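You operate a simulated robot arm through the tools that you are given. There is no shell and no other tool.

You run a simulated robot arm. Do the job below in one go: nothing can be reset, and whatever is moved stays where it is left.

Task
Set the blue and green cases in the muffin tin and fill each about two thirds with batter.
Fine: the jug goes back. Set down upright: batter jug.

It is judged by the outcome, as a careful person would: the job done as asked, and still so three seconds after it is handed in. It fails if anything else is knocked over, pushed out of place, dropped, spilled or broken.

Robot
A 7-joint arm with a fingered hand, fixed in place. Base frame: the origin is on the floor under the middle of its stand, x ahead of it, y to its left, z up. Units: mm, rad, N and s.
With the tool pointing down near the work surface it reaches from about 100 to 780 mm from the base axis. Its first joint turns from -1.204 to 3.002 rad. Payload 3.4 kg.
Tool frame: the origin (TCP) lies between the finger pads and is the grasp point; the fingertips stand 39 mm ahead of it; z points along the fingers, y is the line along which they close. The gripper opens to 180 mm; its body begins 111 mm behind the TCP. The gripper is a hand of 3 fingers: y runs from the thumb to the fingers, the wrist lies at [0, 0, -262] in the tool frame.
Orientation is told as [roll, pitch, yaw] about the base's x, y, z axes, in that order, counted from this pose: with the fingers straight down and closing along the base's y, the tool's x points along the base's -x, its y along +y and its z along -z.

Tools
- The arm moves only by the tool play_rows. Its argument "targets" is a list of rows, each a list of 2 entries, a list of its own where there are three numbers: the shift along the tool's x, y, z in units of 20 mm (1.0 is 20 mm), then the turn, a rotation vector about the tool's x, y, z in units of 4 degrees (1.0 is 4 degrees). In form: [[[dx, dy, dz], [rx, ry, rz]], ...]. A call has 1 to 20 rows; each row shifts and turns the commanded pose from where the row before left it, along the tool's axes as they then stand. A call with a number of a shift or a turn outside -1 to 1 is refused whole. A row lasts 0.2 s, in which the tool goes at most 50 mm and 0.15 rad; a call with a longer step from one row to the next is refused whole. A pose out of reach is approached as far as the arm can. The call stops where the force on the tool passes 60 N (or 10 N more than at its start, if that is more) or the arm is blocked; 0.2 s more then pass. In this call time passes only in rows, and 0.2 s behind the last. It gives the time, the measured TCP pose, the force on the tool (base axes), the opening and the grip force at its end, in the units of the frame above (readings bear some noise), with the torque about the TCP (base axes, N m) and any sound that the robot's microphone picked up.
- Cameras (640 x 400 px; columns grow to the right, rows downward): "scene" is fixed at [399.8, 501.1, 1648.8]; the picture's right is [-0.88, -0.48, 0.00], its down [-0.35, 0.63, -0.69] and it looks along [0.33, -0.60, -0.72] (base axes); focal length 303 px, centre (320, 200). "wrist" rides on the gripper at [63, -36, -128] in the tool frame; the picture's right is [0.50, 0.87, 0.00], its down [-0.75, 0.44, -0.49] and it looks along [-0.43, 0.25, 0.87] (tool axes); focal length 226 px, centre (320, 200). There is no depth. A picture from a camera that has moved, and an enlarged one, comes with that camera's place and axes in the base frame and with its lens.
- grab_frame(camera): a new picture of that camera. It takes no simulated time.
- move_column(by): moves the trunk up (or, below 0, down) by that many mm; the arm rides with it, the base frame stays. It gives what a move gives, with no picture.
- set_fingers(finger1, finger2, thumb_bend): sets how far each is bent, from 0 (flat) to 1 (curled in); at 0.3 the hand is open as for a grip, at 0.7 the pads meet at the TCP. One left out holds its place. A second passes; each finger stops where it meets its share of the squeeze, and holds until it gets a number again. It is the only way to open and close the hand. It gives what a move gives, with no picture; readings hold the bend of each and the force on the fingers (four entries, about 0 where the hand has none), thumb and palm.
- inspect(camera, box): a new picture of the part [left, top, right, bottom] of that camera's present view, enlarged. It takes no simulated time.
- job_done(): hands the job in; it is judged then, once.

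Nothing tells you positions but the pictures and the camera data. Unless the task says otherwise, let go and move clear before handing in.

The tools are called after "Request:" by a JSON object that holds its "fn" and its "kwargs". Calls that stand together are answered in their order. play_rows: Moves the arm, as the interface text tells. Its arguments: {"type":"object","properties":{"targets":{"type":"array","items":{"type":"array"}}},"required":["targets"]} The other tools are called the same way: move_column (by) moves the trunk up or down; set_fingers (finger1, finger2, thumb_bend) moves the fingers one by one; grab_frame (camera) takes a picture; inspect (camera, box) takes an enlarged picture of a part of a camera's view; job_done () hands the job in.

At the start:

```text
clock: 0.0
tcp_pos: [488.8, -191.8, 1319.2]
tcp_rot: [0.001, -0.001, -0.002]
contact_force: [-0.8, 0.2, 0.0]
ft_torque: [-0.02, 0.0, 0.02]
grip_width: 180.1
grasp_force: 0.1
shape: jaw
bend: [0.3, 0.3, 0.3]
finger forces: [0.0, 0.0, 0.0, 0.0, 0.1, 0.0]
trunk travel left (down, up): [-200.0, 342.0]
```

scene: 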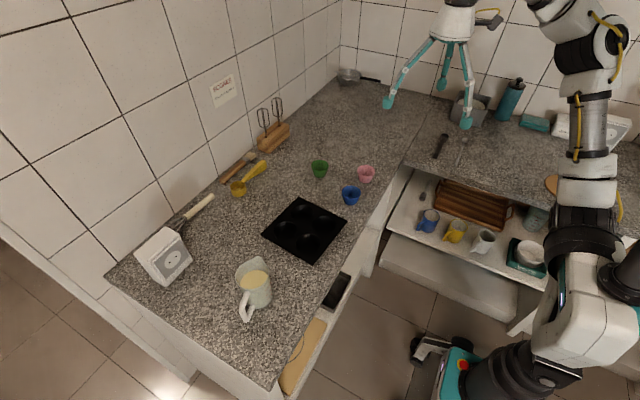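
wrist: 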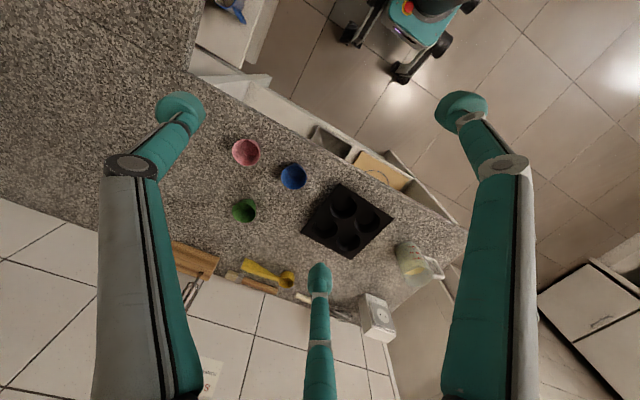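

I see a counter with a 4-cup muffin tin, green, pink and blue cases beside it, and a jug of batter near the end of the counter. I will take closer pictures first so I can work out positions.

Request:
{"fn": "inspect", "kwargs": {"camera": "scene", "box": [220, 140, 400, 330]}}

Request:
{"fn": "inspect", "kwargs": {"camera": "wrist", "box": [200, 120, 460, 300]}}

Request:
{"fn": "inspect", "kwargs": {"camera": "scene", "box": [360, 0, 640, 400]}}

```text
2.11 times, centred on (310, 235) of scene
camera zoom: at [399.8, 501.1, 1648.8], right [-0.88, -0.48, 0.0], down [-0.35, 0.63, -0.69], along [0.33, -0.6, -0.72], focal length 639 px, centre (341, 126)
```

zoom: 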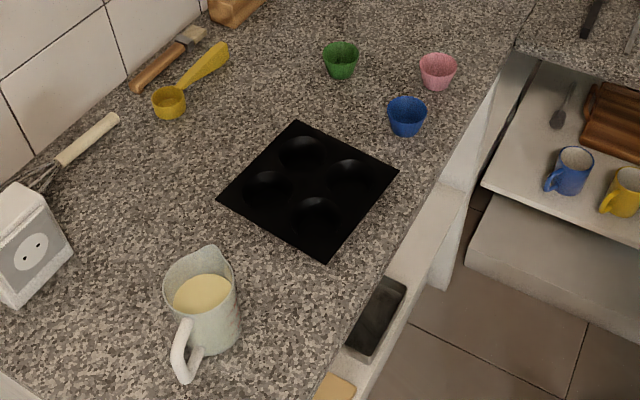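

```text
2.22 times, centred on (330, 210) of wrist
camera zoom: at [425.7, -227.1, 1447.6], right [-0.5, 0.87, 0.0], down [0.75, 0.43, 0.49], along [0.43, 0.25, -0.87], focal length 502 px, centre (298, 178)
```

zoom: 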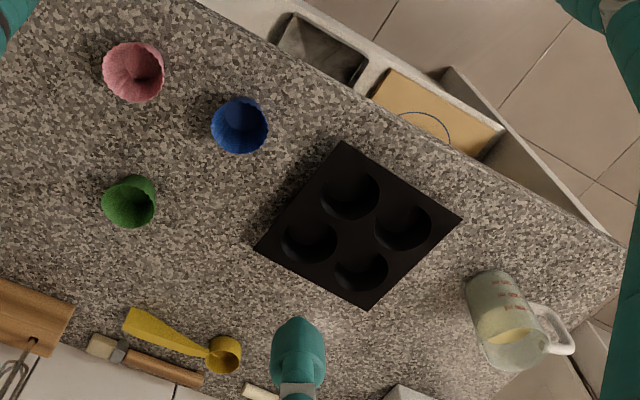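

```text
1.00 times, centred on (500, 200) of scene (not enlarged: the box is as wide or as high as the picture)
camera zoom: at [399.8, 501.1, 1648.8], right [-0.88, -0.48, 0.0], down [-0.35, 0.63, -0.69], along [0.33, -0.6, -0.72], focal length 303 px, centre (140, 200)
```

zoom: 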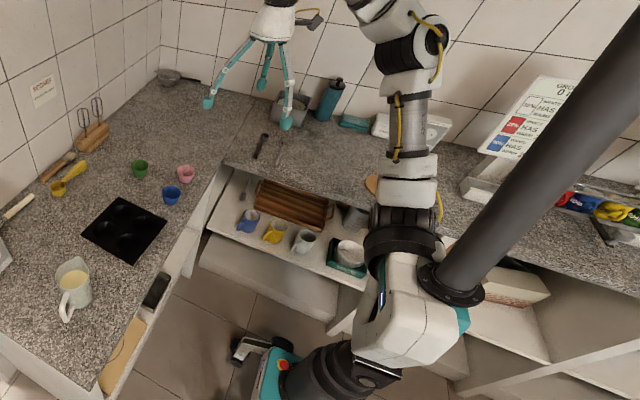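

The tin comes out roughly at (712, 26) with its top near z 927, and the cases lie at smaller y. Next I will zoom in on the cases and the jug to get exact shapes and positions.

Request:
{"fn": "inspect", "kwargs": {"camera": "wrist", "box": [215, 125, 325, 235]}}

Request:
{"fn": "inspect", "kwargs": {"camera": "wrist", "box": [370, 210, 470, 310]}}

Request:
{"fn": "inspect", "kwargs": {"camera": "scene", "box": [300, 145, 390, 215]}}

Request:
{"fn": "inspect", "kwargs": {"camera": "scene", "box": [215, 245, 305, 335]}}

Request:
{"fn": "inspect", "kwargs": {"camera": "scene", "box": [255, 190, 355, 265]}}

Request:
{"fn": "inspect", "kwargs": {"camera": "wrist", "box": [290, 175, 400, 265]}}

```text
3.64 times, centred on (270, 180) of wrist
camera zoom: at [425.7, -227.1, 1447.6], right [-0.5, 0.87, 0.0], down [0.75, 0.43, 0.49], along [0.43, 0.25, -0.87], focal length 822 px, centre (502, 273)
```

zoom: 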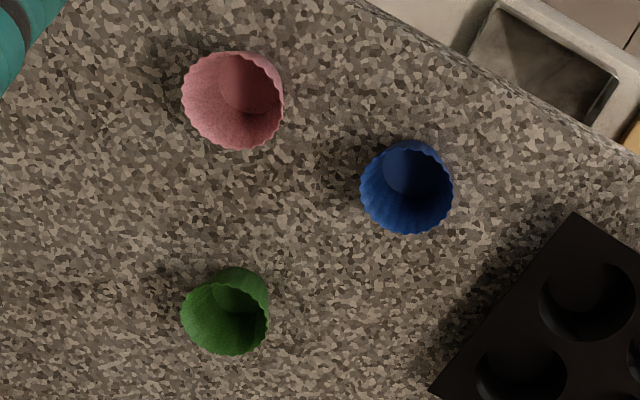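

```text
4.00 times, centred on (420, 260) of wrist
camera zoom: at [425.7, -227.1, 1447.6], right [-0.5, 0.87, 0.0], down [0.75, 0.43, 0.49], along [0.43, 0.25, -0.87], focal length 904 px, centre (-80, -40)
```

zoom: 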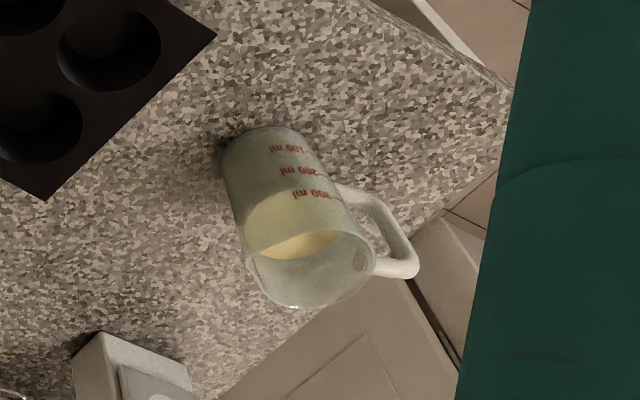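

```text
5.71 times, centred on (345, 180) of scene
camera zoom: at [399.8, 501.1, 1648.8], right [-0.88, -0.48, 0.0], down [-0.35, 0.63, -0.69], along [0.33, -0.6, -0.72], focal length 1733 px, centre (177, 314)
```

zoom: 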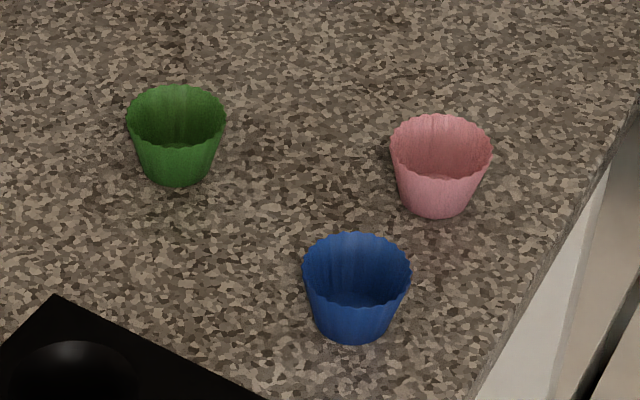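

```text
4.44 times, centred on (260, 290) of scene
camera zoom: at [399.8, 501.1, 1648.8], right [-0.88, -0.48, 0.0], down [-0.35, 0.63, -0.69], along [0.33, -0.6, -0.72], focal length 1348 px, centre (587, -200)
```

zoom: 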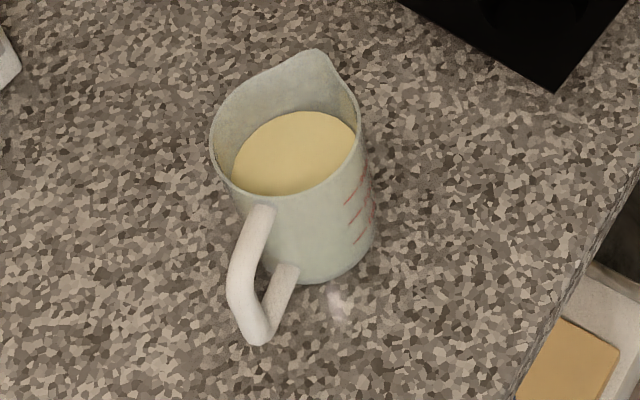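

```text
5.33 times, centred on (305, 228) of scene
camera zoom: at [399.8, 501.1, 1648.8], right [-0.88, -0.48, 0.0], down [-0.35, 0.63, -0.69], along [0.33, -0.6, -0.72], focal length 1618 px, centre (400, 53)
```

zoom: 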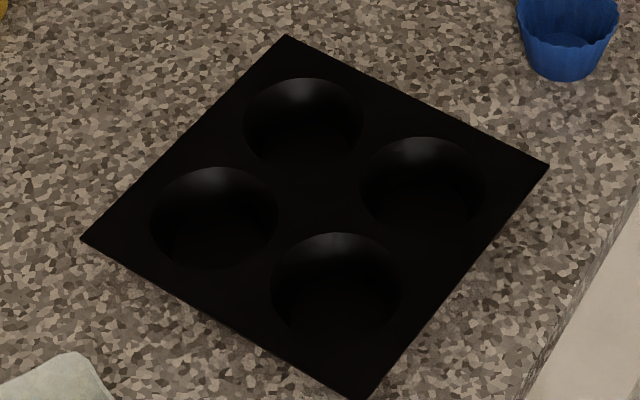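

```text
4.44 times, centred on (345, 220) of wrist
camera zoom: at [425.7, -227.1, 1447.6], right [-0.5, 0.87, 0.0], down [0.75, 0.43, 0.49], along [0.43, 0.25, -0.87], focal length 1005 px, centre (209, 111)
```

zoom: 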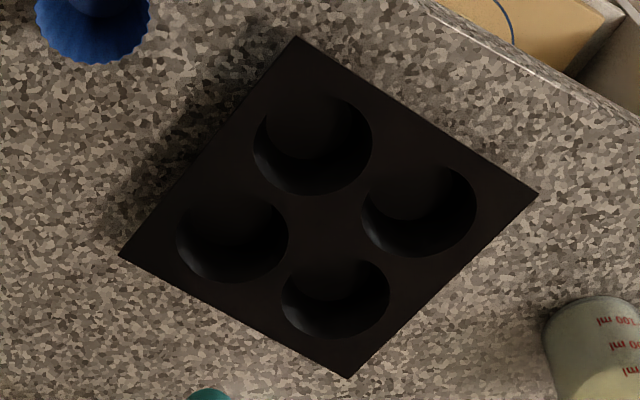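

Estimates so far:

| Item | Position (mm) |
|---|---|
| Blue case | about (651, -170) |
| Green case | about (804, -242) |
| Jug | about (718, 260), spout toward -y, handle toward +y |
| Counter top | z about 900 |

Next I will study the hand's shape by closing the fingers in free air.

Request:
{"fn": "inspect", "kwargs": {"camera": "scene", "box": [370, 0, 530, 140]}}

Request:
{"fn": "set_fingers", "kwargs": {"finger1": 0.55, "finger2": 0.55, "thumb_bend": 0.55}}

Request:
{"fn": "inspect", "kwargs": {"camera": "scene", "box": [370, 0, 530, 140]}}

Request:
{"fn": "grab_frame", "kwargs": {"camera": "wrist"}}

```text
2.86 times, centred on (450, 70) of scene
camera zoom: at [399.8, 501.1, 1648.8], right [-0.88, -0.48, 0.0], down [-0.35, 0.63, -0.69], along [0.33, -0.6, -0.72], focal length 867 px, centre (-51, 571)
```

zoom: 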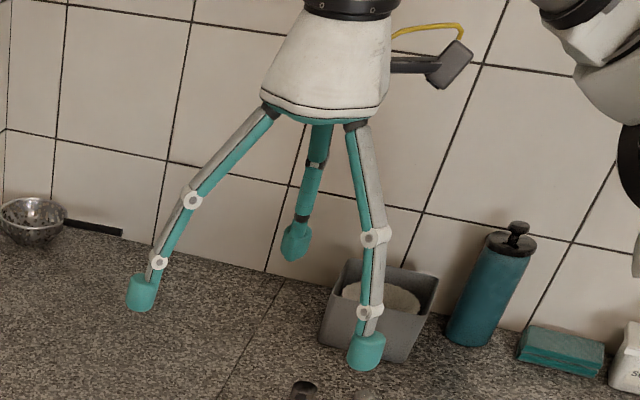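

```text
clock: 1.0
tcp_pos: [486.9, -188.3, 1321.2]
tcp_rot: [-0.002, -0.002, -0.002]
contact_force: [-0.8, 1.0, 1.2]
ft_torque: [-0.02, -0.01, 0.02]
grip_width: 53.4
grasp_force: 0.0
shape: fingers
bend: [0.55, 0.55, 0.55]
finger forces: [0.0, 0.0, 0.1, 0.0, 0.0, 0.1]
trunk travel left (down, up): [-200.0, 342.0]
```

```text
2.86 times, centred on (450, 70) of scene
camera zoom: at [399.8, 501.1, 1648.8], right [-0.88, -0.48, 0.0], down [-0.35, 0.63, -0.69], along [0.33, -0.6, -0.72], focal length 867 px, centre (-51, 571)
```

zoom: 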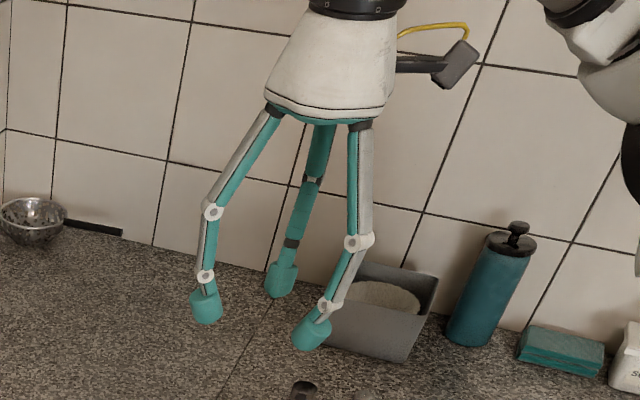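

```text
taken
camera wrist: at [422.2, -223.0, 1449.3], right [-0.5, 0.87, 0.0], down [0.75, 0.43, 0.49], along [0.43, 0.24, -0.87], focal length 226 px, centre (320, 200)
```

wrist: 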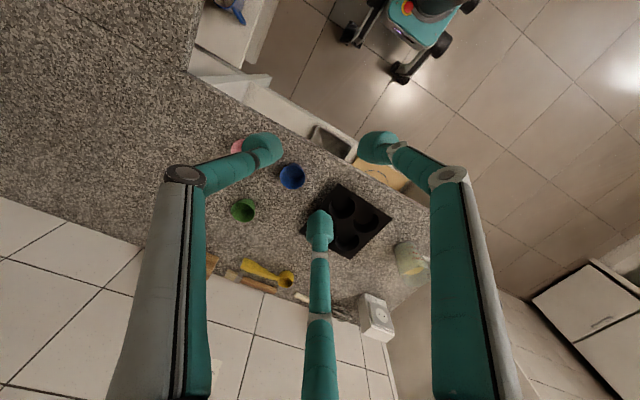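

The hand is a three-finger tripod with the thumb on tool -y and rounded tips reaching about 39 mm past the TCP. I will open it moderately and move above the blue case to refine positions from close up.

Request:
{"fn": "set_fingers", "kwargs": {"finger1": 0.45, "finger2": 0.45, "thumb_bend": 0.45}}

Request:
{"fn": "play_rows", "kwargs": {"targets": [[[-0.68, 0.083, 1], [0, 0, 0]], [[-0.68, 0.083, 1], [0, 0, 0]], [[-0.68, 0.083, 1], [0, 0, 0]], [[-0.68, 0.083, 1], [0, 0, 0]], [[-0.68, 0.083, 1], [0, 0, 0]], [[-0.68, 0.083, 1], [0, 0, 0]], [[-0.68, 0.083, 1], [0, 0, 0]], [[-0.68, 0.083, 1], [0, 0, 0]], [[-0.68, 0.083, 1], [0, 0, 0]], [[-0.68, 0.083, 1], [0, 0, 0]], [[-0.68, 0.083, 0.5], [0, 0, 0]], [[-0.68, 0.083, 0.5], [0, 0, 0]]]}}

Request:
{"fn": "grab_frame", "kwargs": {"camera": "wrist"}}

Request:
{"fn": "grab_frame", "kwargs": {"camera": "scene"}}

```text
clock: 2.0
tcp_pos: [486.2, -186.9, 1320.4]
tcp_rot: [-0.002, -0.002, -0.002]
contact_force: [0.3, -0.7, 0.1]
ft_torque: [-0.01, 0.0, 0.03]
grip_width: 92.0
grasp_force: 0.0
shape: fingers
bend: [0.45, 0.45, 0.45]
finger forces: [0.1, 0.0, 0.1, 0.1, 0.1, 0.0]
trunk travel left (down, up): [-200.0, 342.0]
```

```text
clock: 4.6
tcp_pos: [650.8, -166.3, 1101.8]
tcp_rot: [-0.003, -0.004, -0.001]
contact_force: [1.3, 0.3, -0.2]
ft_torque: [0.0, -0.01, -0.01]
grip_width: 92.1
grasp_force: 0.0
shape: fingers
bend: [0.45, 0.45, 0.45]
finger forces: [0.0, 0.1, 0.1, 0.1, 0.0, 0.0]
trunk travel left (down, up): [-200.0, 342.0]
```

```text
taken
camera wrist: at [587.6, -202.6, 1229.3], right [-0.5, 0.87, 0.0], down [0.75, 0.43, 0.49], along [0.43, 0.24, -0.87], focal length 226 px, centre (320, 200)
```

wrist: 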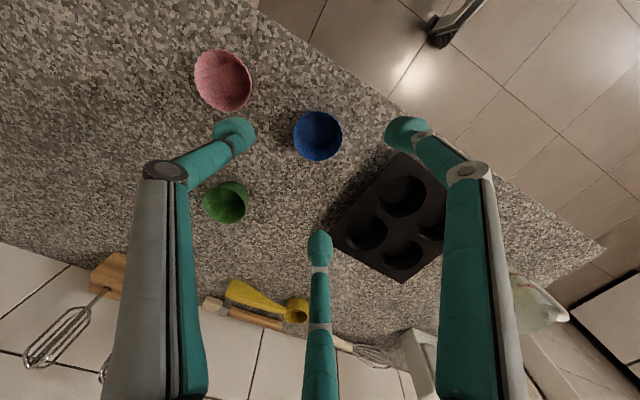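

```text
taken
```

scene: 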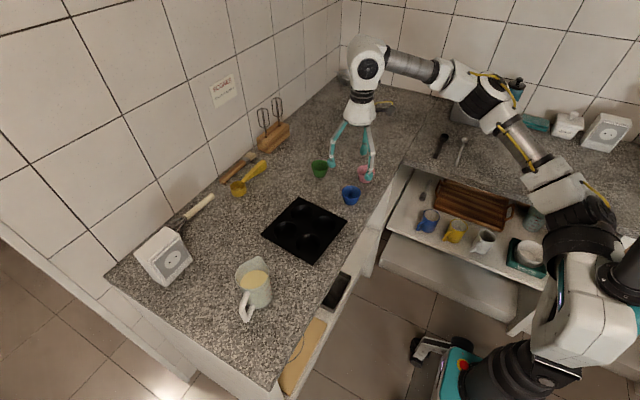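

I'm above the blue case now. I'll zoom in on the wrist view to fix the case and tin positions more precisely.

Request:
{"fn": "inspect", "kwargs": {"camera": "wrist", "box": [270, 90, 370, 180]}}

Request:
{"fn": "inspect", "kwargs": {"camera": "wrist", "box": [320, 140, 460, 290]}}

Request:
{"fn": "inspect", "kwargs": {"camera": "wrist", "box": [180, 150, 280, 240]}}

```text
4.44 times, centred on (320, 135) of wrist
camera zoom: at [587.6, -202.6, 1229.3], right [-0.5, 0.87, 0.0], down [0.75, 0.43, 0.49], along [0.43, 0.24, -0.87], focal length 1005 px, centre (320, 489)
```

zoom: 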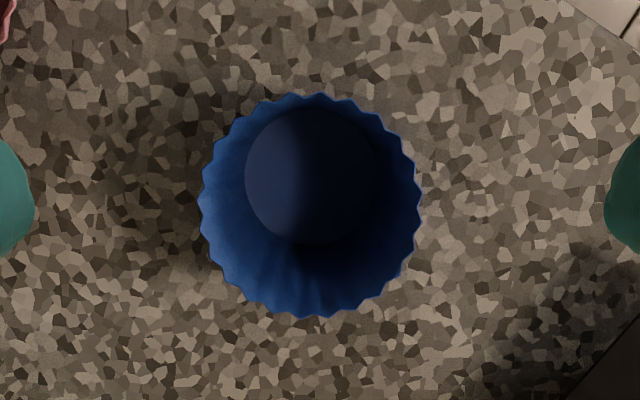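

```text
2.67 times, centred on (390, 215) of wrist
camera zoom: at [587.6, -202.6, 1229.3], right [-0.5, 0.87, 0.0], down [0.75, 0.43, 0.49], along [0.43, 0.24, -0.87], focal length 603 px, centre (133, 160)
```

zoom: 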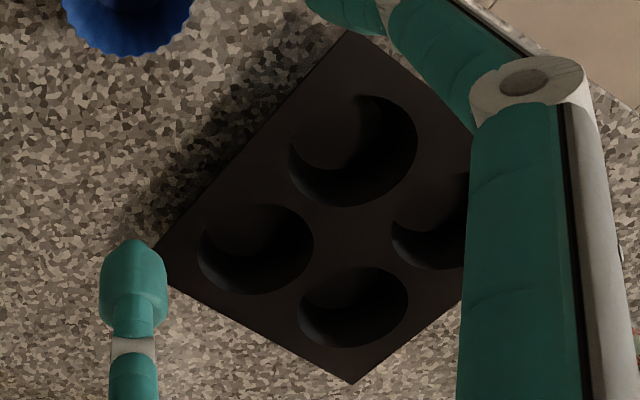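

```text
4.44 times, centred on (230, 195) of wrist
camera zoom: at [587.6, -202.6, 1229.3], right [-0.5, 0.87, 0.0], down [0.75, 0.43, 0.49], along [0.43, 0.24, -0.87], focal length 1005 px, centre (720, 222)
```

zoom: 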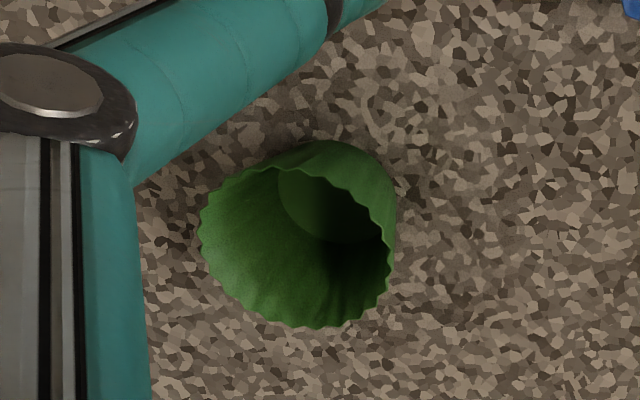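

The blue rim centre sits within about 2 mm of the tool axis. I'll descend around the case to TCP z about 966 and check the fingertips against the rim.

Request:
{"fn": "play_rows", "kwargs": {"targets": [[[-0.05, -0.1, 1], [0, 0, 0]], [[0, 0, 1], [0, 0, 0]], [[0, 0, 1], [0, 0, 0]], [[0, 0, 1], [0, 0, 0]], [[0, 0, 1], [0, 0, 0]], [[0, 0, 1], [0, 0, 0]], [[0, 0, 0.7], [0, 0, 0]]]}}

Request:
{"fn": "grab_frame", "kwargs": {"camera": "wrist"}}

Request:
{"fn": "inspect", "kwargs": {"camera": "scene", "box": [310, 140, 400, 215]}}

```text
clock: 6.2
tcp_pos: [653.6, -169.4, 966.8]
tcp_rot: [0.001, -0.003, 0.0]
contact_force: [-0.4, -0.2, -0.3]
ft_torque: [-0.03, 0.02, 0.01]
grip_width: 92.4
grasp_force: 0.0
shape: fingers
bend: [0.45, 0.45, 0.45]
finger forces: [0.0, 0.0, 0.2, 0.0, 0.0, 0.0]
trunk travel left (down, up): [-200.0, 342.0]
```

```text
taken
camera wrist: at [588.8, -205.2, 1095.0], right [-0.5, 0.87, 0.0], down [0.75, 0.43, 0.49], along [0.43, 0.24, -0.87], focal length 226 px, centre (320, 200)
```

wrist: 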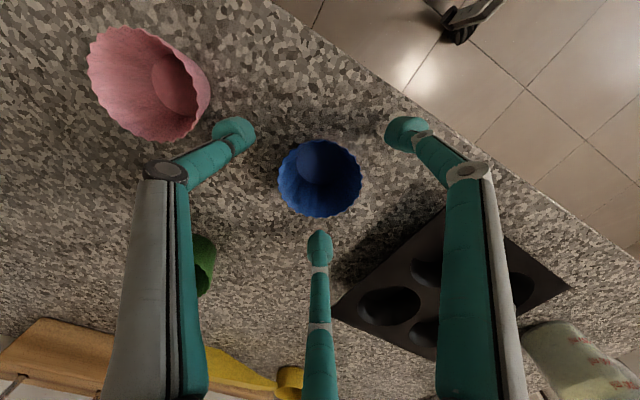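

```text
5.33 times, centred on (355, 178) of scene
camera zoom: at [399.8, 501.1, 1648.8], right [-0.88, -0.48, 0.0], down [-0.35, 0.63, -0.69], along [0.33, -0.6, -0.72], focal length 1618 px, centre (133, 320)
```

zoom: 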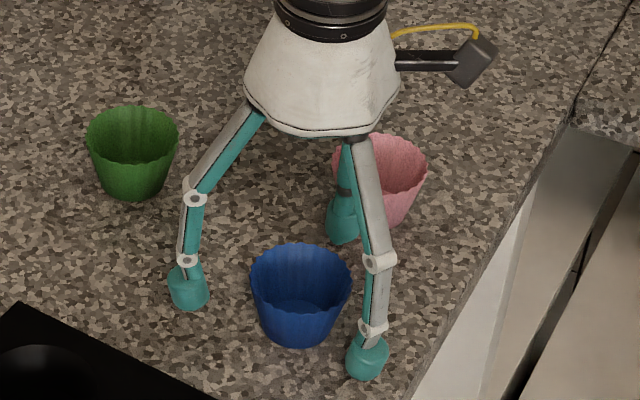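

The fingers surround the blue case with centring within about 2 mm. I'll raise 4 mm, recentre slightly, and close in small steps while watching the finger forces.

Request:
{"fn": "play_rows", "kwargs": {"targets": [[[0.08, 0.03, -0.2], [0, 0, 0]]]}}

Request:
{"fn": "set_fingers", "kwargs": {"finger1": 0.54, "finger2": 0.54, "thumb_bend": 0.54}}

Request:
{"fn": "inspect", "kwargs": {"camera": "wrist", "box": [210, 100, 430, 260]}}

Request:
{"fn": "inspect", "kwargs": {"camera": "scene", "box": [320, 150, 390, 215]}}

```text
clock: 6.6
tcp_pos: [649.4, -168.9, 970.9]
tcp_rot: [-0.002, -0.002, -0.001]
contact_force: [0.0, -0.6, -0.2]
ft_torque: [-0.07, -0.04, 0.03]
grip_width: 92.4
grasp_force: 0.1
shape: fingers
bend: [0.45, 0.45, 0.45]
finger forces: [0.0, 0.1, 0.0, 0.0, 0.0, 0.0]
trunk travel left (down, up): [-200.0, 342.0]
```

```text
clock: 7.6
tcp_pos: [650.7, -168.8, 969.7]
tcp_rot: [-0.001, -0.002, -0.003]
contact_force: [1.0, -0.3, 1.2]
ft_torque: [-0.02, 0.01, 0.0]
grip_width: 57.3
grasp_force: 0.0
shape: fingers
bend: [0.54, 0.54, 0.54]
finger forces: [0.0, 0.0, 0.1, 0.1, 0.0, 0.0]
trunk travel left (down, up): [-200.0, 342.0]
```

```text
2.50 times, centred on (320, 180) of wrist
camera zoom: at [586.4, -204.4, 1098.9], right [-0.5, 0.87, 0.0], down [0.75, 0.44, 0.49], along [0.43, 0.24, -0.87], focal length 565 px, centre (320, 250)
```

zoom: 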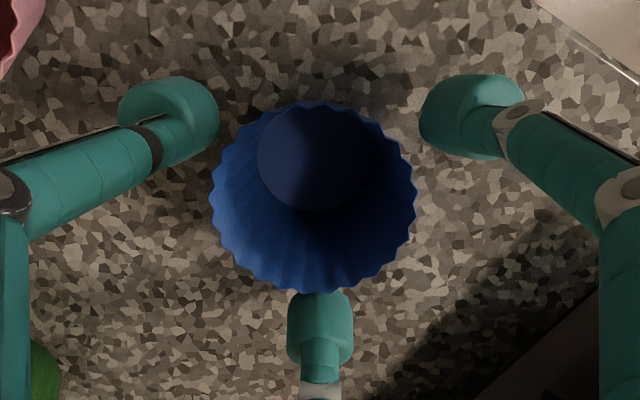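

```text
6.15 times, centred on (355, 182) of scene
camera zoom: at [399.8, 501.1, 1648.8], right [-0.88, -0.48, 0.0], down [-0.35, 0.63, -0.69], along [0.33, -0.6, -0.72], focal length 1866 px, centre (105, 308)
```

zoom: 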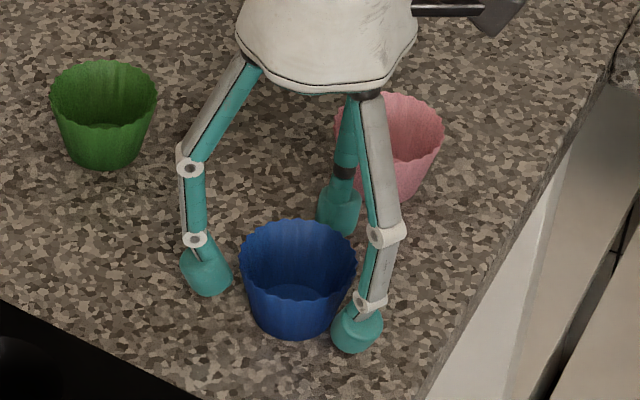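

The pads are close to the case but not touching yet. I'll keep closing in small steps.

Request:
{"fn": "set_fingers", "kwargs": {"finger1": 0.57, "finger2": 0.57, "thumb_bend": 0.57}}

Request:
{"fn": "set_fingers", "kwargs": {"finger1": 0.59, "finger2": 0.59, "thumb_bend": 0.59}}

Request:
{"fn": "inspect", "kwargs": {"camera": "wrist", "box": [210, 100, 430, 260]}}

Request:
{"fn": "inspect", "kwargs": {"camera": "scene", "box": [320, 150, 390, 215]}}

```text
clock: 8.6
tcp_pos: [649.2, -169.3, 969.9]
tcp_rot: [-0.001, -0.001, -0.002]
contact_force: [0.1, -0.1, -0.5]
ft_torque: [-0.01, 0.02, 0.0]
grip_width: 49.8
grasp_force: 0.1
shape: fingers
bend: [0.56, 0.56, 0.56]
finger forces: [0.1, 0.0, 0.1, 0.0, 0.0, 0.0]
trunk travel left (down, up): [-200.0, 342.0]
```

```text
clock: 9.6
tcp_pos: [649.8, -168.2, 971.1]
tcp_rot: [-0.001, -0.002, -0.002]
contact_force: [0.4, 0.3, -0.4]
ft_torque: [-0.03, -0.02, -0.02]
grip_width: 40.8
grasp_force: 1.0
shape: fingers
bend: [0.58, 0.58, 0.58]
finger forces: [0.7, 0.7, 0.0, 0.0, 0.7, 0.1]
trunk travel left (down, up): [-200.0, 342.0]
```

```text
2.50 times, centred on (320, 180) of wrist
camera zoom: at [586.5, -204.3, 1098.9], right [-0.5, 0.87, 0.0], down [0.75, 0.44, 0.49], along [0.43, 0.24, -0.87], focal length 565 px, centre (320, 250)
```

zoom: 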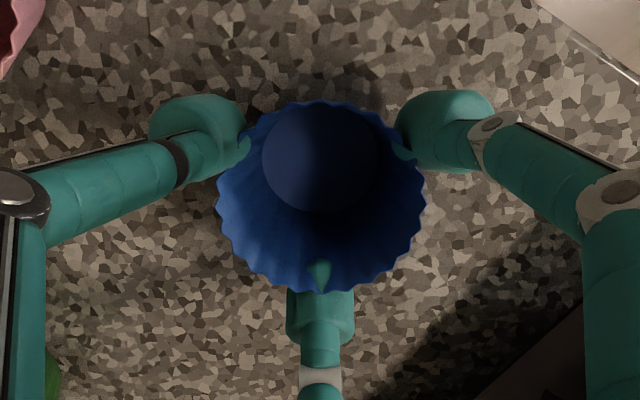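

```text
6.15 times, centred on (355, 182) of scene
camera zoom: at [399.8, 501.1, 1648.8], right [-0.88, -0.48, 0.0], down [-0.35, 0.63, -0.69], along [0.33, -0.6, -0.72], focal length 1866 px, centre (105, 308)
```

zoom: 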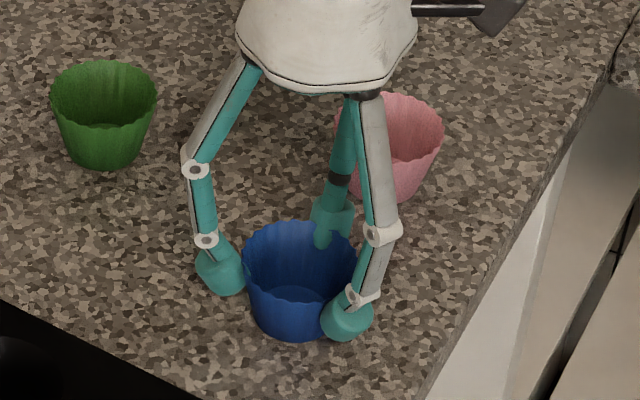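

All three fingers now report light contact of about 0.7 N. I'll firm up the grip a little and then lift slightly to test it.

Request:
{"fn": "set_fingers", "kwargs": {"finger1": 0.61, "finger2": 0.61, "thumb_bend": 0.61}}

Request:
{"fn": "play_rows", "kwargs": {"targets": [[[0, 0, -0.5], [0, 0, 0]], [[0, 0, -0.5], [0, 0, 0]], [[0, 0, -0.5], [0, 0, 0]]]}}

Request:
{"fn": "inspect", "kwargs": {"camera": "scene", "box": [320, 150, 390, 215]}}

Request:
{"fn": "inspect", "kwargs": {"camera": "wrist", "box": [210, 100, 430, 260]}}

```text
clock: 10.6
tcp_pos: [649.8, -168.2, 970.2]
tcp_rot: [-0.003, -0.001, -0.002]
contact_force: [0.0, 0.2, 0.3]
ft_torque: [0.02, -0.01, -0.01]
grip_width: 38.9
grasp_force: 3.8
shape: fingers
bend: [0.58, 0.58, 0.59]
finger forces: [2.2, 2.1, 0.0, 0.1, 2.4, 0.0]
trunk travel left (down, up): [-200.0, 342.0]
```

```text
clock: 11.4
tcp_pos: [648.2, -168.6, 1002.1]
tcp_rot: [-0.002, -0.001, -0.002]
contact_force: [-0.7, 0.2, -1.2]
ft_torque: [0.03, 0.01, -0.03]
grip_width: 38.7
grasp_force: 3.4
shape: fingers
bend: [0.58, 0.58, 0.59]
finger forces: [2.2, 1.9, 0.0, 0.0, 2.4, 0.1]
trunk travel left (down, up): [-200.0, 342.0]
```

```text
6.15 times, centred on (355, 182) of scene
camera zoom: at [399.8, 501.1, 1648.8], right [-0.88, -0.48, 0.0], down [-0.35, 0.63, -0.69], along [0.33, -0.6, -0.72], focal length 1866 px, centre (105, 308)
```

zoom: 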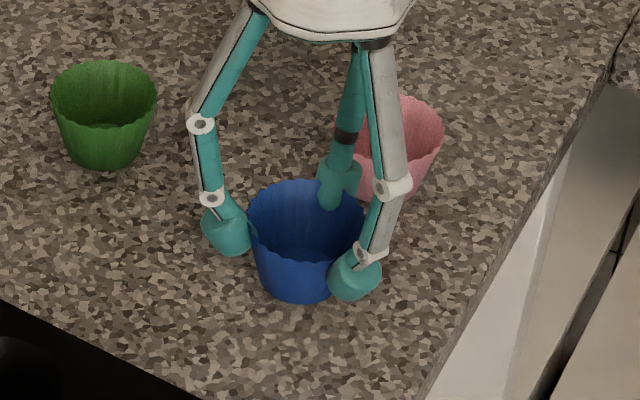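

```text
2.50 times, centred on (320, 180) of wrist
camera zoom: at [585.2, -204.5, 1129.5], right [-0.5, 0.87, 0.0], down [0.75, 0.43, 0.49], along [0.43, 0.24, -0.87], focal length 565 px, centre (320, 250)
```

zoom: 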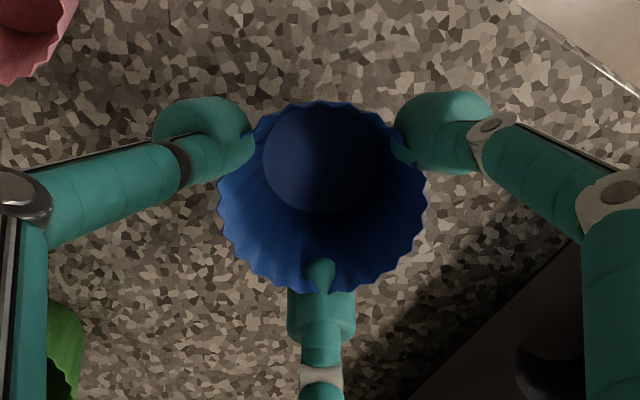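

The blue case lifted cleanly. I'll raise it and carry it over the tin toward the cup near (676, 70), then look again.

Request:
{"fn": "play_rows", "kwargs": {"targets": [[[0, 0, -1], [0, 0, 0]], [[0, 0, -1], [0, 0, 0]], [[0, 0, -1], [0, 0, 0]], [[0, 0, -1], [0, 0, 0]], [[0, 0, -1], [0, 0, 0]], [[-0.117, 1, 0], [0, 0, 0]], [[-0.117, 1, 0], [0, 0, 0]], [[-0.117, 1, 0], [0, 0, 0]], [[-0.117, 1, 0], [0, 0, 0]], [[-0.117, 1, 0], [0, 0, 0]], [[-0.117, 1, 0], [0, 0, 0]], [[-0.117, 1, 0], [0, 0, 0]], [[-0.117, 1, 0], [0, 0, 0]], [[-0.117, 1, 0], [0, 0, 0]], [[-0.117, 1, 0], [0, 0, 0]], [[-0.117, 1, 0], [0, 0, 0]], [[-0.117, 1, 0], [0, 0, 0]]]}}

Request:
{"fn": "grab_frame", "kwargs": {"camera": "wrist"}}

Request:
{"fn": "grab_frame", "kwargs": {"camera": "scene"}}

```text
clock: 15.0
tcp_pos: [675.6, 70.7, 1101.9]
tcp_rot: [-0.003, -0.005, -0.002]
contact_force: [-0.2, -0.9, -0.4]
ft_torque: [-0.04, 0.0, 0.02]
grip_width: 38.7
grasp_force: 3.4
shape: fingers
bend: [0.58, 0.58, 0.59]
finger forces: [2.0, 2.0, 0.1, 0.0, 2.4, 0.1]
trunk travel left (down, up): [-200.0, 342.0]
```

```text
taken
camera wrist: at [613.5, 35.8, 1228.9], right [-0.5, 0.87, 0.0], down [0.75, 0.44, 0.49], along [0.43, 0.24, -0.87], focal length 226 px, centre (320, 200)
```

wrist: 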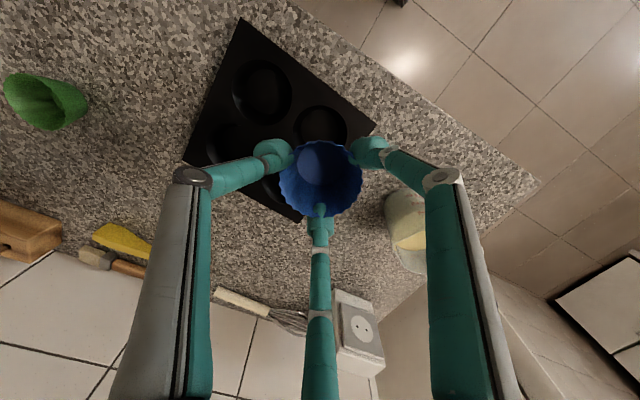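

```text
taken
```

scene: 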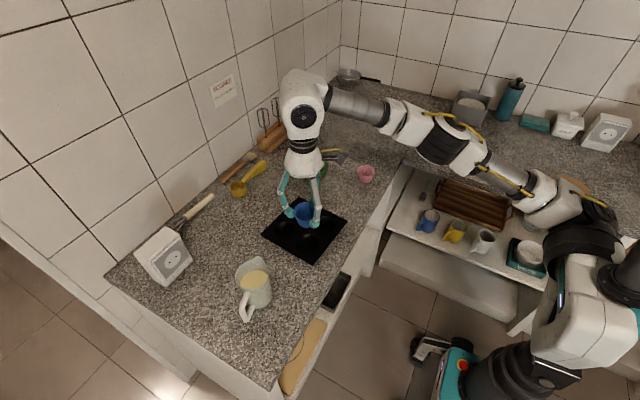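

I can see the target cup partly behind the held case. I'll zoom in to locate the cup openings.

Request:
{"fn": "inspect", "kwargs": {"camera": "wrist", "box": [180, 10, 400, 230]}}

Request:
{"fn": "inspect", "kwargs": {"camera": "scene", "box": [255, 180, 355, 265]}}

```text
1.82 times, centred on (290, 120) of wrist
camera zoom: at [613.5, 35.8, 1228.9], right [-0.5, 0.87, 0.0], down [0.75, 0.44, 0.49], along [0.43, 0.24, -0.87], focal length 411 px, centre (374, 346)
```

zoom: 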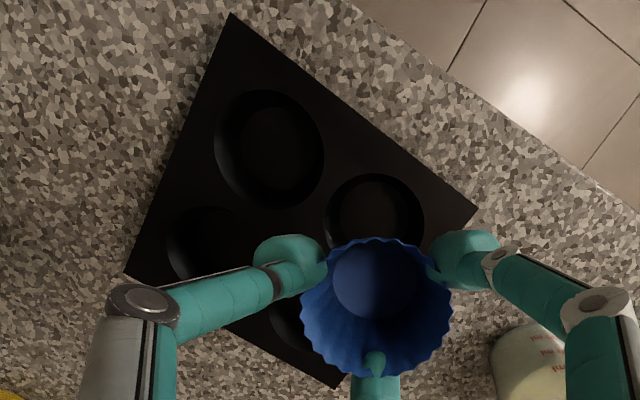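

```text
4.71 times, centred on (305, 222) of scene
camera zoom: at [399.8, 501.1, 1648.8], right [-0.88, -0.48, 0.0], down [-0.35, 0.63, -0.69], along [0.33, -0.6, -0.72], focal length 1427 px, centre (391, 94)
```

zoom: 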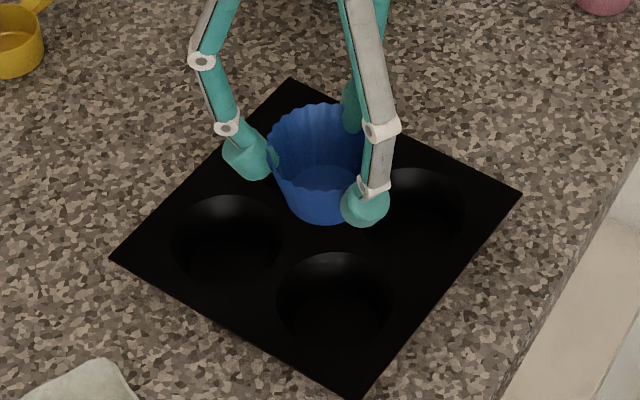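

The cup centre is at about (674, 70), within 2–3 mm of the tool axis, and the case is centred in the grip. I'll lower until the case base is just above the tin plate and check.

Request:
{"fn": "play_rows", "kwargs": {"targets": [[[0.1, -0.1, 1], [0, 0, 0]], [[0, 0, 1], [0, 0, 0]], [[0, 0, 1], [0, 0, 0]], [[0, 0, 1], [0, 0, 0]], [[0, 0, 0.9], [0, 0, 0]]]}}

Request:
{"fn": "inspect", "kwargs": {"camera": "scene", "box": [255, 180, 355, 265]}}

Request:
{"fn": "inspect", "kwargs": {"camera": "wrist", "box": [180, 10, 460, 260]}}

```text
clock: 16.2
tcp_pos: [674.4, 70.2, 1000.7]
tcp_rot: [0.0, -0.004, 0.0]
contact_force: [0.2, -0.2, 0.4]
ft_torque: [-0.01, 0.0, -0.03]
grip_width: 38.7
grasp_force: 3.1
shape: fingers
bend: [0.58, 0.58, 0.59]
finger forces: [2.1, 2.0, 0.0, 0.0, 2.2, 0.0]
trunk travel left (down, up): [-200.0, 342.0]
```

```text
4.71 times, centred on (305, 222) of scene
camera zoom: at [399.8, 501.1, 1648.8], right [-0.88, -0.48, 0.0], down [-0.35, 0.63, -0.69], along [0.33, -0.6, -0.72], focal length 1427 px, centre (391, 94)
```

zoom: 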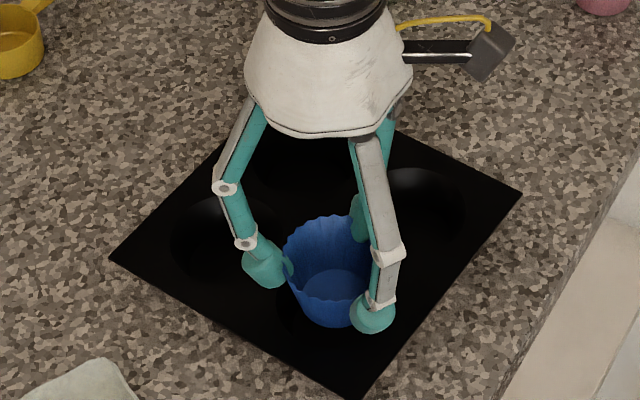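

```text
1.60 times, centred on (320, 135) of wrist
camera zoom: at [611.3, 33.6, 1129.5], right [-0.5, 0.87, 0.0], down [0.75, 0.44, 0.49], along [0.43, 0.25, -0.87], focal length 362 px, centre (320, 304)
```

zoom: 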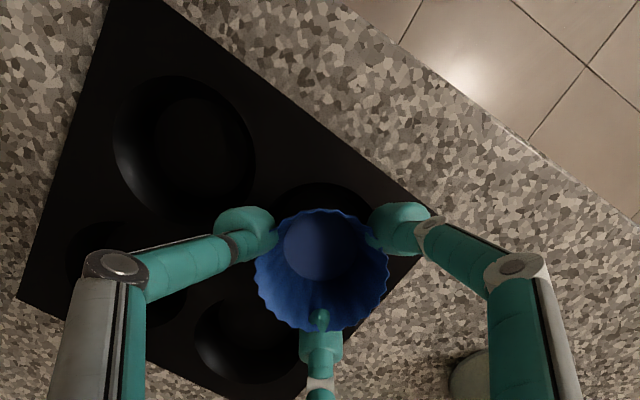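

It is aligned with the cup. I'll lower about 20 mm more and check for contact.

Request:
{"fn": "play_rows", "kwargs": {"targets": [[[0, 0, 0.4], [0, 0, 0]], [[0, 0, 0.3], [0, 0, 0]], [[0, 0, 0.3], [0, 0, 0]]]}}

Request:
{"fn": "inspect", "kwargs": {"camera": "scene", "box": [270, 205, 340, 265]}}

Request:
{"fn": "inspect", "kwargs": {"camera": "wrist", "box": [240, 60, 400, 240]}}

```text
clock: 17.0
tcp_pos: [675.1, 69.9, 982.0]
tcp_rot: [-0.002, -0.002, -0.001]
contact_force: [0.4, -0.2, -0.2]
ft_torque: [0.0, -0.02, 0.01]
grip_width: 38.6
grasp_force: 3.0
shape: fingers
bend: [0.58, 0.58, 0.59]
finger forces: [2.2, 2.0, 0.0, 0.0, 2.4, 0.0]
trunk travel left (down, up): [-200.0, 342.0]
```

```text
6.67 times, centred on (305, 235) of scene
camera zoom: at [399.8, 501.1, 1648.8], right [-0.88, -0.48, 0.0], down [-0.35, 0.63, -0.69], along [0.33, -0.6, -0.72], focal length 2022 px, centre (420, -33)
```

zoom: 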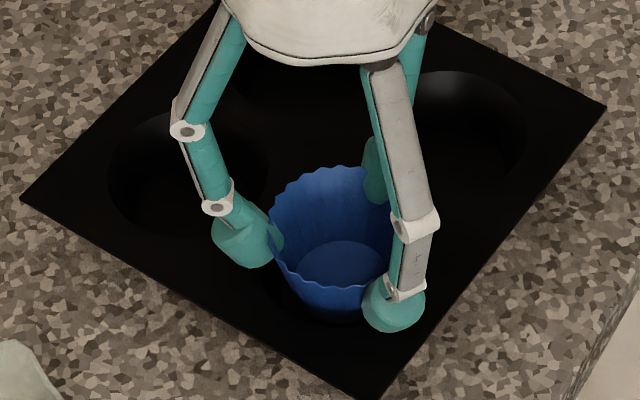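

```text
2.22 times, centred on (320, 150) of wrist
camera zoom: at [611.8, 33.6, 1110.1], right [-0.5, 0.87, 0.0], down [0.75, 0.43, 0.49], along [0.43, 0.24, -0.87], focal length 502 px, centre (320, 311)
```

zoom: 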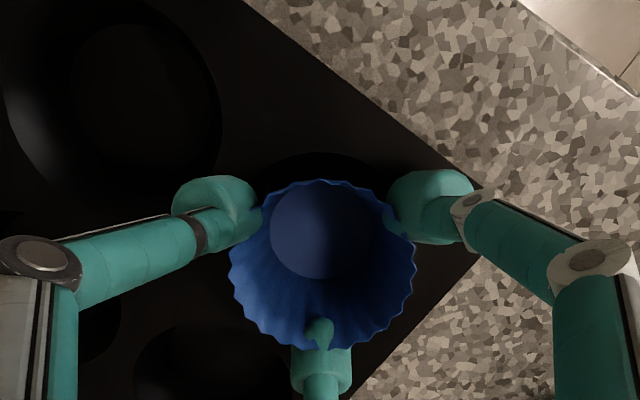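

There is no contact yet, and the base is partly in the cup. I'll lower 5 mm more and then open slightly to let it settle.

Request:
{"fn": "play_rows", "kwargs": {"targets": [[[0, 0, 0.15], [0, 0, 0]], [[0, 0, 0.1], [0, 0, 0]]]}}

Request:
{"fn": "set_fingers", "kwargs": {"finger1": 0.56, "finger2": 0.56, "thumb_bend": 0.56}}

Request:
{"fn": "set_fingers", "kwargs": {"finger1": 0.5, "finger2": 0.5, "thumb_bend": 0.5}}

Request:
{"fn": "inspect", "kwargs": {"camera": "scene", "box": [270, 205, 340, 265]}}

Request:
{"fn": "inspect", "kwargs": {"camera": "wrist", "box": [240, 60, 400, 240]}}

```text
clock: 17.6
tcp_pos: [673.9, 70.0, 977.6]
tcp_rot: [-0.001, -0.001, -0.002]
contact_force: [-0.4, -0.5, -0.3]
ft_torque: [-0.01, 0.01, 0.0]
grip_width: 38.7
grasp_force: 2.7
shape: fingers
bend: [0.58, 0.58, 0.59]
finger forces: [2.1, 2.1, 0.1, 0.0, 2.4, 0.0]
trunk travel left (down, up): [-200.0, 342.0]
```

```text
clock: 18.6
tcp_pos: [674.6, 69.6, 977.9]
tcp_rot: [-0.002, -0.002, -0.002]
contact_force: [0.3, -1.0, -0.2]
ft_torque: [0.03, 0.04, 0.01]
grip_width: 48.6
grasp_force: 0.0
shape: fingers
bend: [0.56, 0.56, 0.56]
finger forces: [0.0, 0.0, 0.0, 0.0, 0.0, 0.0]
trunk travel left (down, up): [-200.0, 342.0]
```

```text
clock: 19.6
tcp_pos: [674.2, 71.3, 978.0]
tcp_rot: [-0.001, -0.003, -0.001]
contact_force: [-0.3, 1.0, 0.9]
ft_torque: [0.02, 0.0, 0.02]
grip_width: 72.2
grasp_force: 0.1
shape: fingers
bend: [0.5, 0.5, 0.5]
finger forces: [0.0, 0.0, 0.1, 0.0, 0.0, 0.0]
trunk travel left (down, up): [-200.0, 342.0]
```

```text
6.67 times, centred on (305, 235) of scene
camera zoom: at [399.8, 501.1, 1648.8], right [-0.88, -0.48, 0.0], down [-0.35, 0.63, -0.69], along [0.33, -0.6, -0.72], focal length 2022 px, centre (420, -33)
```

zoom: 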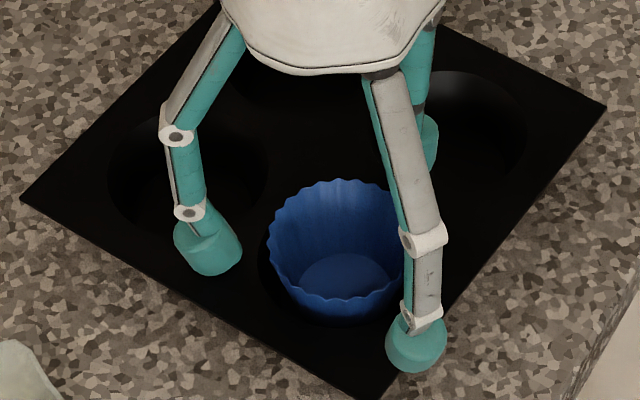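

```text
2.22 times, centred on (320, 150) of wrist
camera zoom: at [610.9, 34.3, 1106.1], right [-0.5, 0.87, 0.0], down [0.75, 0.44, 0.49], along [0.43, 0.24, -0.87], focal length 502 px, centre (320, 311)
```

zoom: 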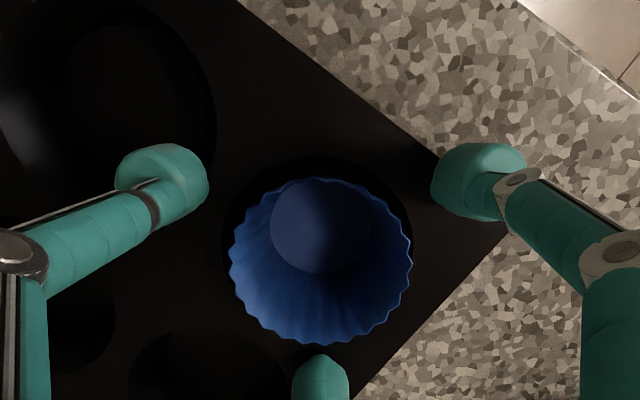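

The blue case is seated in the cup. I'll raise the hand and move toward the green case, which is near the reach limit, so I'll tilt the tool outward by about 15° there.

Request:
{"fn": "play_rows", "kwargs": {"targets": [[[0, 0, -1], [0, 0, 0]], [[0, 0, -1], [0, 0, 0]], [[0, 0, -1], [0, 0, 0]], [[-0.27, -1, -1], [0, 0, 0]], [[-0.27, -1, -1], [0, 0, 0]], [[-0.27, -1, -1], [0, 0, 0]], [[-0.27, -1, 0], [0, 0, 0]], [[-0.27, -1, 0], [0, 0, 0]], [[-0.27, -1, 0], [0, 0, 0]], [[-0.27, -1, 0], [0, 0, 0]], [[-0.27, -1, 0], [0, 0, 0]], [[-0.27, -1, 0], [0, 0, 0]], [[-0.27, -1, 0], [0, 0, 0]], [[-0.27, -1, 0], [0, 0, 0]], [[-0.27, -1, 0], [0, 0, 0]], [[-0.27, -1, 0], [0, 0, 0]], [[-0.27, -1, 0], [0, 0, 0]], [[-0.27, -1, 0], [0, 0, 0]], [[0, -0.5, 0], [0, 0, 0]]]}}

Request:
{"fn": "play_rows", "kwargs": {"targets": [[[0, 0, 0], [0, -1, 0]], [[0, 0, 0], [0, -1, 0]], [[0, 0, 0], [0, -1, 0]], [[0, 0, 0], [0, -0.75, 0]]]}}

Request:
{"fn": "grab_frame", "kwargs": {"camera": "wrist"}}

Request:
{"fn": "inspect", "kwargs": {"camera": "scene", "box": [220, 60, 400, 260]}}

```text
clock: 23.6
tcp_pos: [757.6, -243.3, 1098.9]
tcp_rot: [-0.001, -0.002, -0.001]
contact_force: [-0.1, 0.2, -0.3]
ft_torque: [0.0, -0.01, 0.0]
grip_width: 72.2
grasp_force: 0.1
shape: fingers
bend: [0.5, 0.5, 0.5]
finger forces: [0.0, 0.0, 0.0, 0.0, 0.0, 0.0]
trunk travel left (down, up): [-200.0, 342.0]
```

```text
clock: 24.6
tcp_pos: [756.0, -239.6, 1098.4]
tcp_rot: [-0.001, -0.265, -0.001]
contact_force: [-0.4, -0.6, 0.1]
ft_torque: [0.02, -0.01, -0.01]
grip_width: 72.3
grasp_force: 0.0
shape: fingers
bend: [0.5, 0.5, 0.5]
finger forces: [0.0, 0.1, 0.1, 0.0, 0.0, 0.0]
trunk travel left (down, up): [-200.0, 342.0]
```

```text
taken
camera wrist: at [661.1, -276.3, 1206.4], right [-0.48, 0.87, -0.13], down [0.6, 0.43, 0.67], along [0.64, 0.25, -0.73], focal length 226 px, centre (320, 200)
```

wrist: 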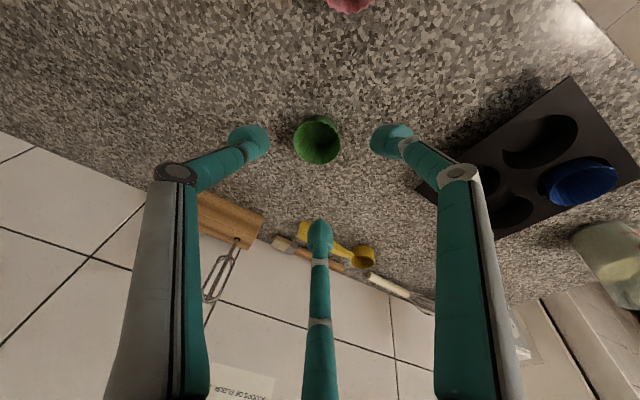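

```text
2.00 times, centred on (310, 160) of scene
camera zoom: at [399.8, 501.1, 1648.8], right [-0.88, -0.48, 0.0], down [-0.35, 0.63, -0.69], along [0.33, -0.6, -0.72], focal length 607 px, centre (340, 280)
```

zoom: 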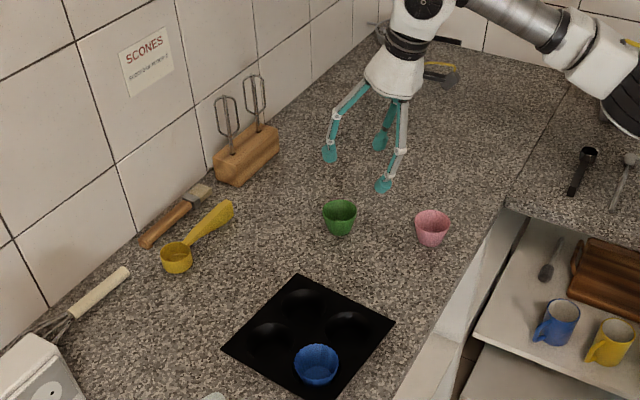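

The arm still tracks well here. I'll zoom in on the green case.

Request:
{"fn": "inspect", "kwargs": {"camera": "wrist", "box": [270, 90, 370, 190]}}

```text
4.00 times, centred on (320, 140) of wrist
camera zoom: at [661.1, -276.3, 1206.4], right [-0.48, 0.87, -0.13], down [0.6, 0.43, 0.67], along [0.64, 0.25, -0.73], focal length 904 px, centre (320, 440)
```

zoom: 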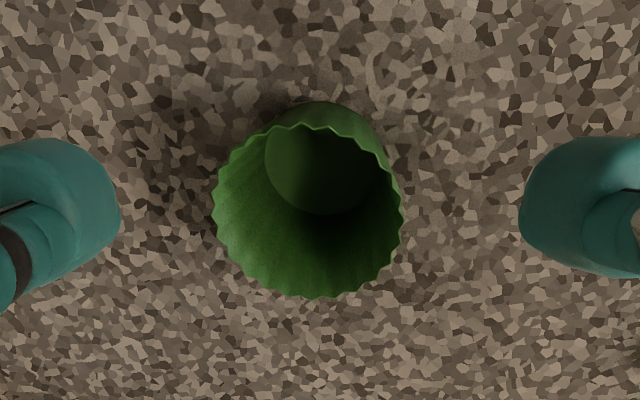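

The green rim centre is at about (810, -239). I'll shift over it, then reduce the tilt step by step to see how upright the tool can be at this reach. Lowering the trunk later preserves the arm posture.

Request:
{"fn": "play_rows", "kwargs": {"targets": [[[-0.88, 0.028, 0.239], [0, 0, 0]], [[-0.88, 0.028, 0.239], [0, 0, 0]], [[-0.88, 0.028, 0.239], [0, 0, 0]]]}}

Request:
{"fn": "play_rows", "kwargs": {"targets": [[[0, 0, 0], [0, 1, 0]], [[0, 0, 0], [0, 1, 0]]]}}

Request:
{"fn": "play_rows", "kwargs": {"targets": [[[0, 0, 0], [0, 1, 0]], [[0, 0, 0], [0, 0.75, 0]]]}}

```text
clock: 25.4
tcp_pos: [812.0, -237.5, 1098.8]
tcp_rot: [-0.002, -0.263, -0.002]
contact_force: [-0.3, 0.5, 0.5]
ft_torque: [0.01, 0.02, 0.03]
grip_width: 72.4
grasp_force: 0.1
shape: fingers
bend: [0.5, 0.5, 0.5]
finger forces: [0.1, 0.0, 0.0, 0.0, 0.0, 0.0]
trunk travel left (down, up): [-200.0, 342.0]
```

```text
clock: 26.0
tcp_pos: [801.6, -242.1, 1096.2]
tcp_rot: [-0.004, -0.123, 0.0]
contact_force: [0.5, -0.1, -0.8]
ft_torque: [-0.03, -0.01, 0.0]
grip_width: 72.3
grasp_force: 0.0
shape: fingers
bend: [0.5, 0.5, 0.5]
finger forces: [0.0, 0.0, 0.1, 0.0, 0.0, 0.1]
out of reach, approached as far as the arm can: row 2
trunk travel left (down, up): [-200.0, 342.0]
```

```text
clock: 26.6
tcp_pos: [800.8, -242.1, 1094.6]
tcp_rot: [-0.002, -0.126, -0.001]
contact_force: [-1.0, -0.3, 0.1]
ft_torque: [0.0, 0.01, 0.0]
grip_width: 72.3
grasp_force: 0.0
shape: fingers
bend: [0.5, 0.5, 0.5]
finger forces: [0.0, 0.0, 0.1, 0.0, 0.0, 0.0]
out of reach, approached as far as the arm can: row 1, 2
trunk travel left (down, up): [-200.0, 342.0]
```

At this height the limit shows at about 7° of tilt. I'll test whether a higher arm posture reaches further, since the trunk can make up the height.

Request:
{"fn": "play_rows", "kwargs": {"targets": [[[0, 0, -1], [0, 0, 0]], [[0, 0, -1], [0, 0, 0]]]}}

Request:
{"fn": "play_rows", "kwargs": {"targets": [[[0, 0, -0.5], [0, 0, 0]], [[0, 0, -0.5], [0, 0, 0]]]}}

```text
clock: 27.2
tcp_pos: [796.1, -241.2, 1124.5]
tcp_rot: [-0.002, -0.125, -0.001]
contact_force: [0.8, 0.4, 0.4]
ft_torque: [0.04, 0.0, 0.02]
grip_width: 72.5
grasp_force: 0.1
shape: fingers
bend: [0.5, 0.5, 0.5]
finger forces: [0.1, 0.0, 0.1, 0.0, 0.1, 0.0]
out of reach, approached as far as the arm can: row 2
trunk travel left (down, up): [-200.0, 342.0]
```

```text
clock: 27.8
tcp_pos: [796.3, -242.5, 1126.4]
tcp_rot: [0.0, -0.125, 0.0]
contact_force: [0.4, 0.0, 0.4]
ft_torque: [0.0, 0.0, -0.02]
grip_width: 72.3
grasp_force: 0.0
shape: fingers
bend: [0.5, 0.5, 0.5]
finger forces: [0.1, 0.0, 0.0, 0.0, 0.0, 0.0]
out of reach, approached as far as the arm can: row 1, 2
trunk travel left (down, up): [-200.0, 342.0]
```

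Reach shrinks when higher, so the best option is a modest 10° tilt at lower height. I'll set that tilt and go down.

Request:
{"fn": "play_rows", "kwargs": {"targets": [[[0, 0, 0], [0, -1, 0]], [[0, 0, 0], [0, -1, 0]], [[0, 0, 0], [0, -0.5, 0]], [[0.174, 0, 0.985], [0, 0, 0]], [[0.174, 0, 0.985], [0, 0, 0]], [[0.174, 0, 0.985], [0, 0, 0]]]}}

```text
clock: 29.2
tcp_pos: [800.2, -244.8, 1064.1]
tcp_rot: [0.002, -0.299, -0.001]
contact_force: [-0.3, 0.2, -0.6]
ft_torque: [0.05, 0.01, -0.01]
grip_width: 72.4
grasp_force: 0.0
shape: fingers
bend: [0.5, 0.5, 0.5]
finger forces: [0.1, 0.0, 0.1, 0.0, 0.1, 0.1]
trunk travel left (down, up): [-200.0, 342.0]
```

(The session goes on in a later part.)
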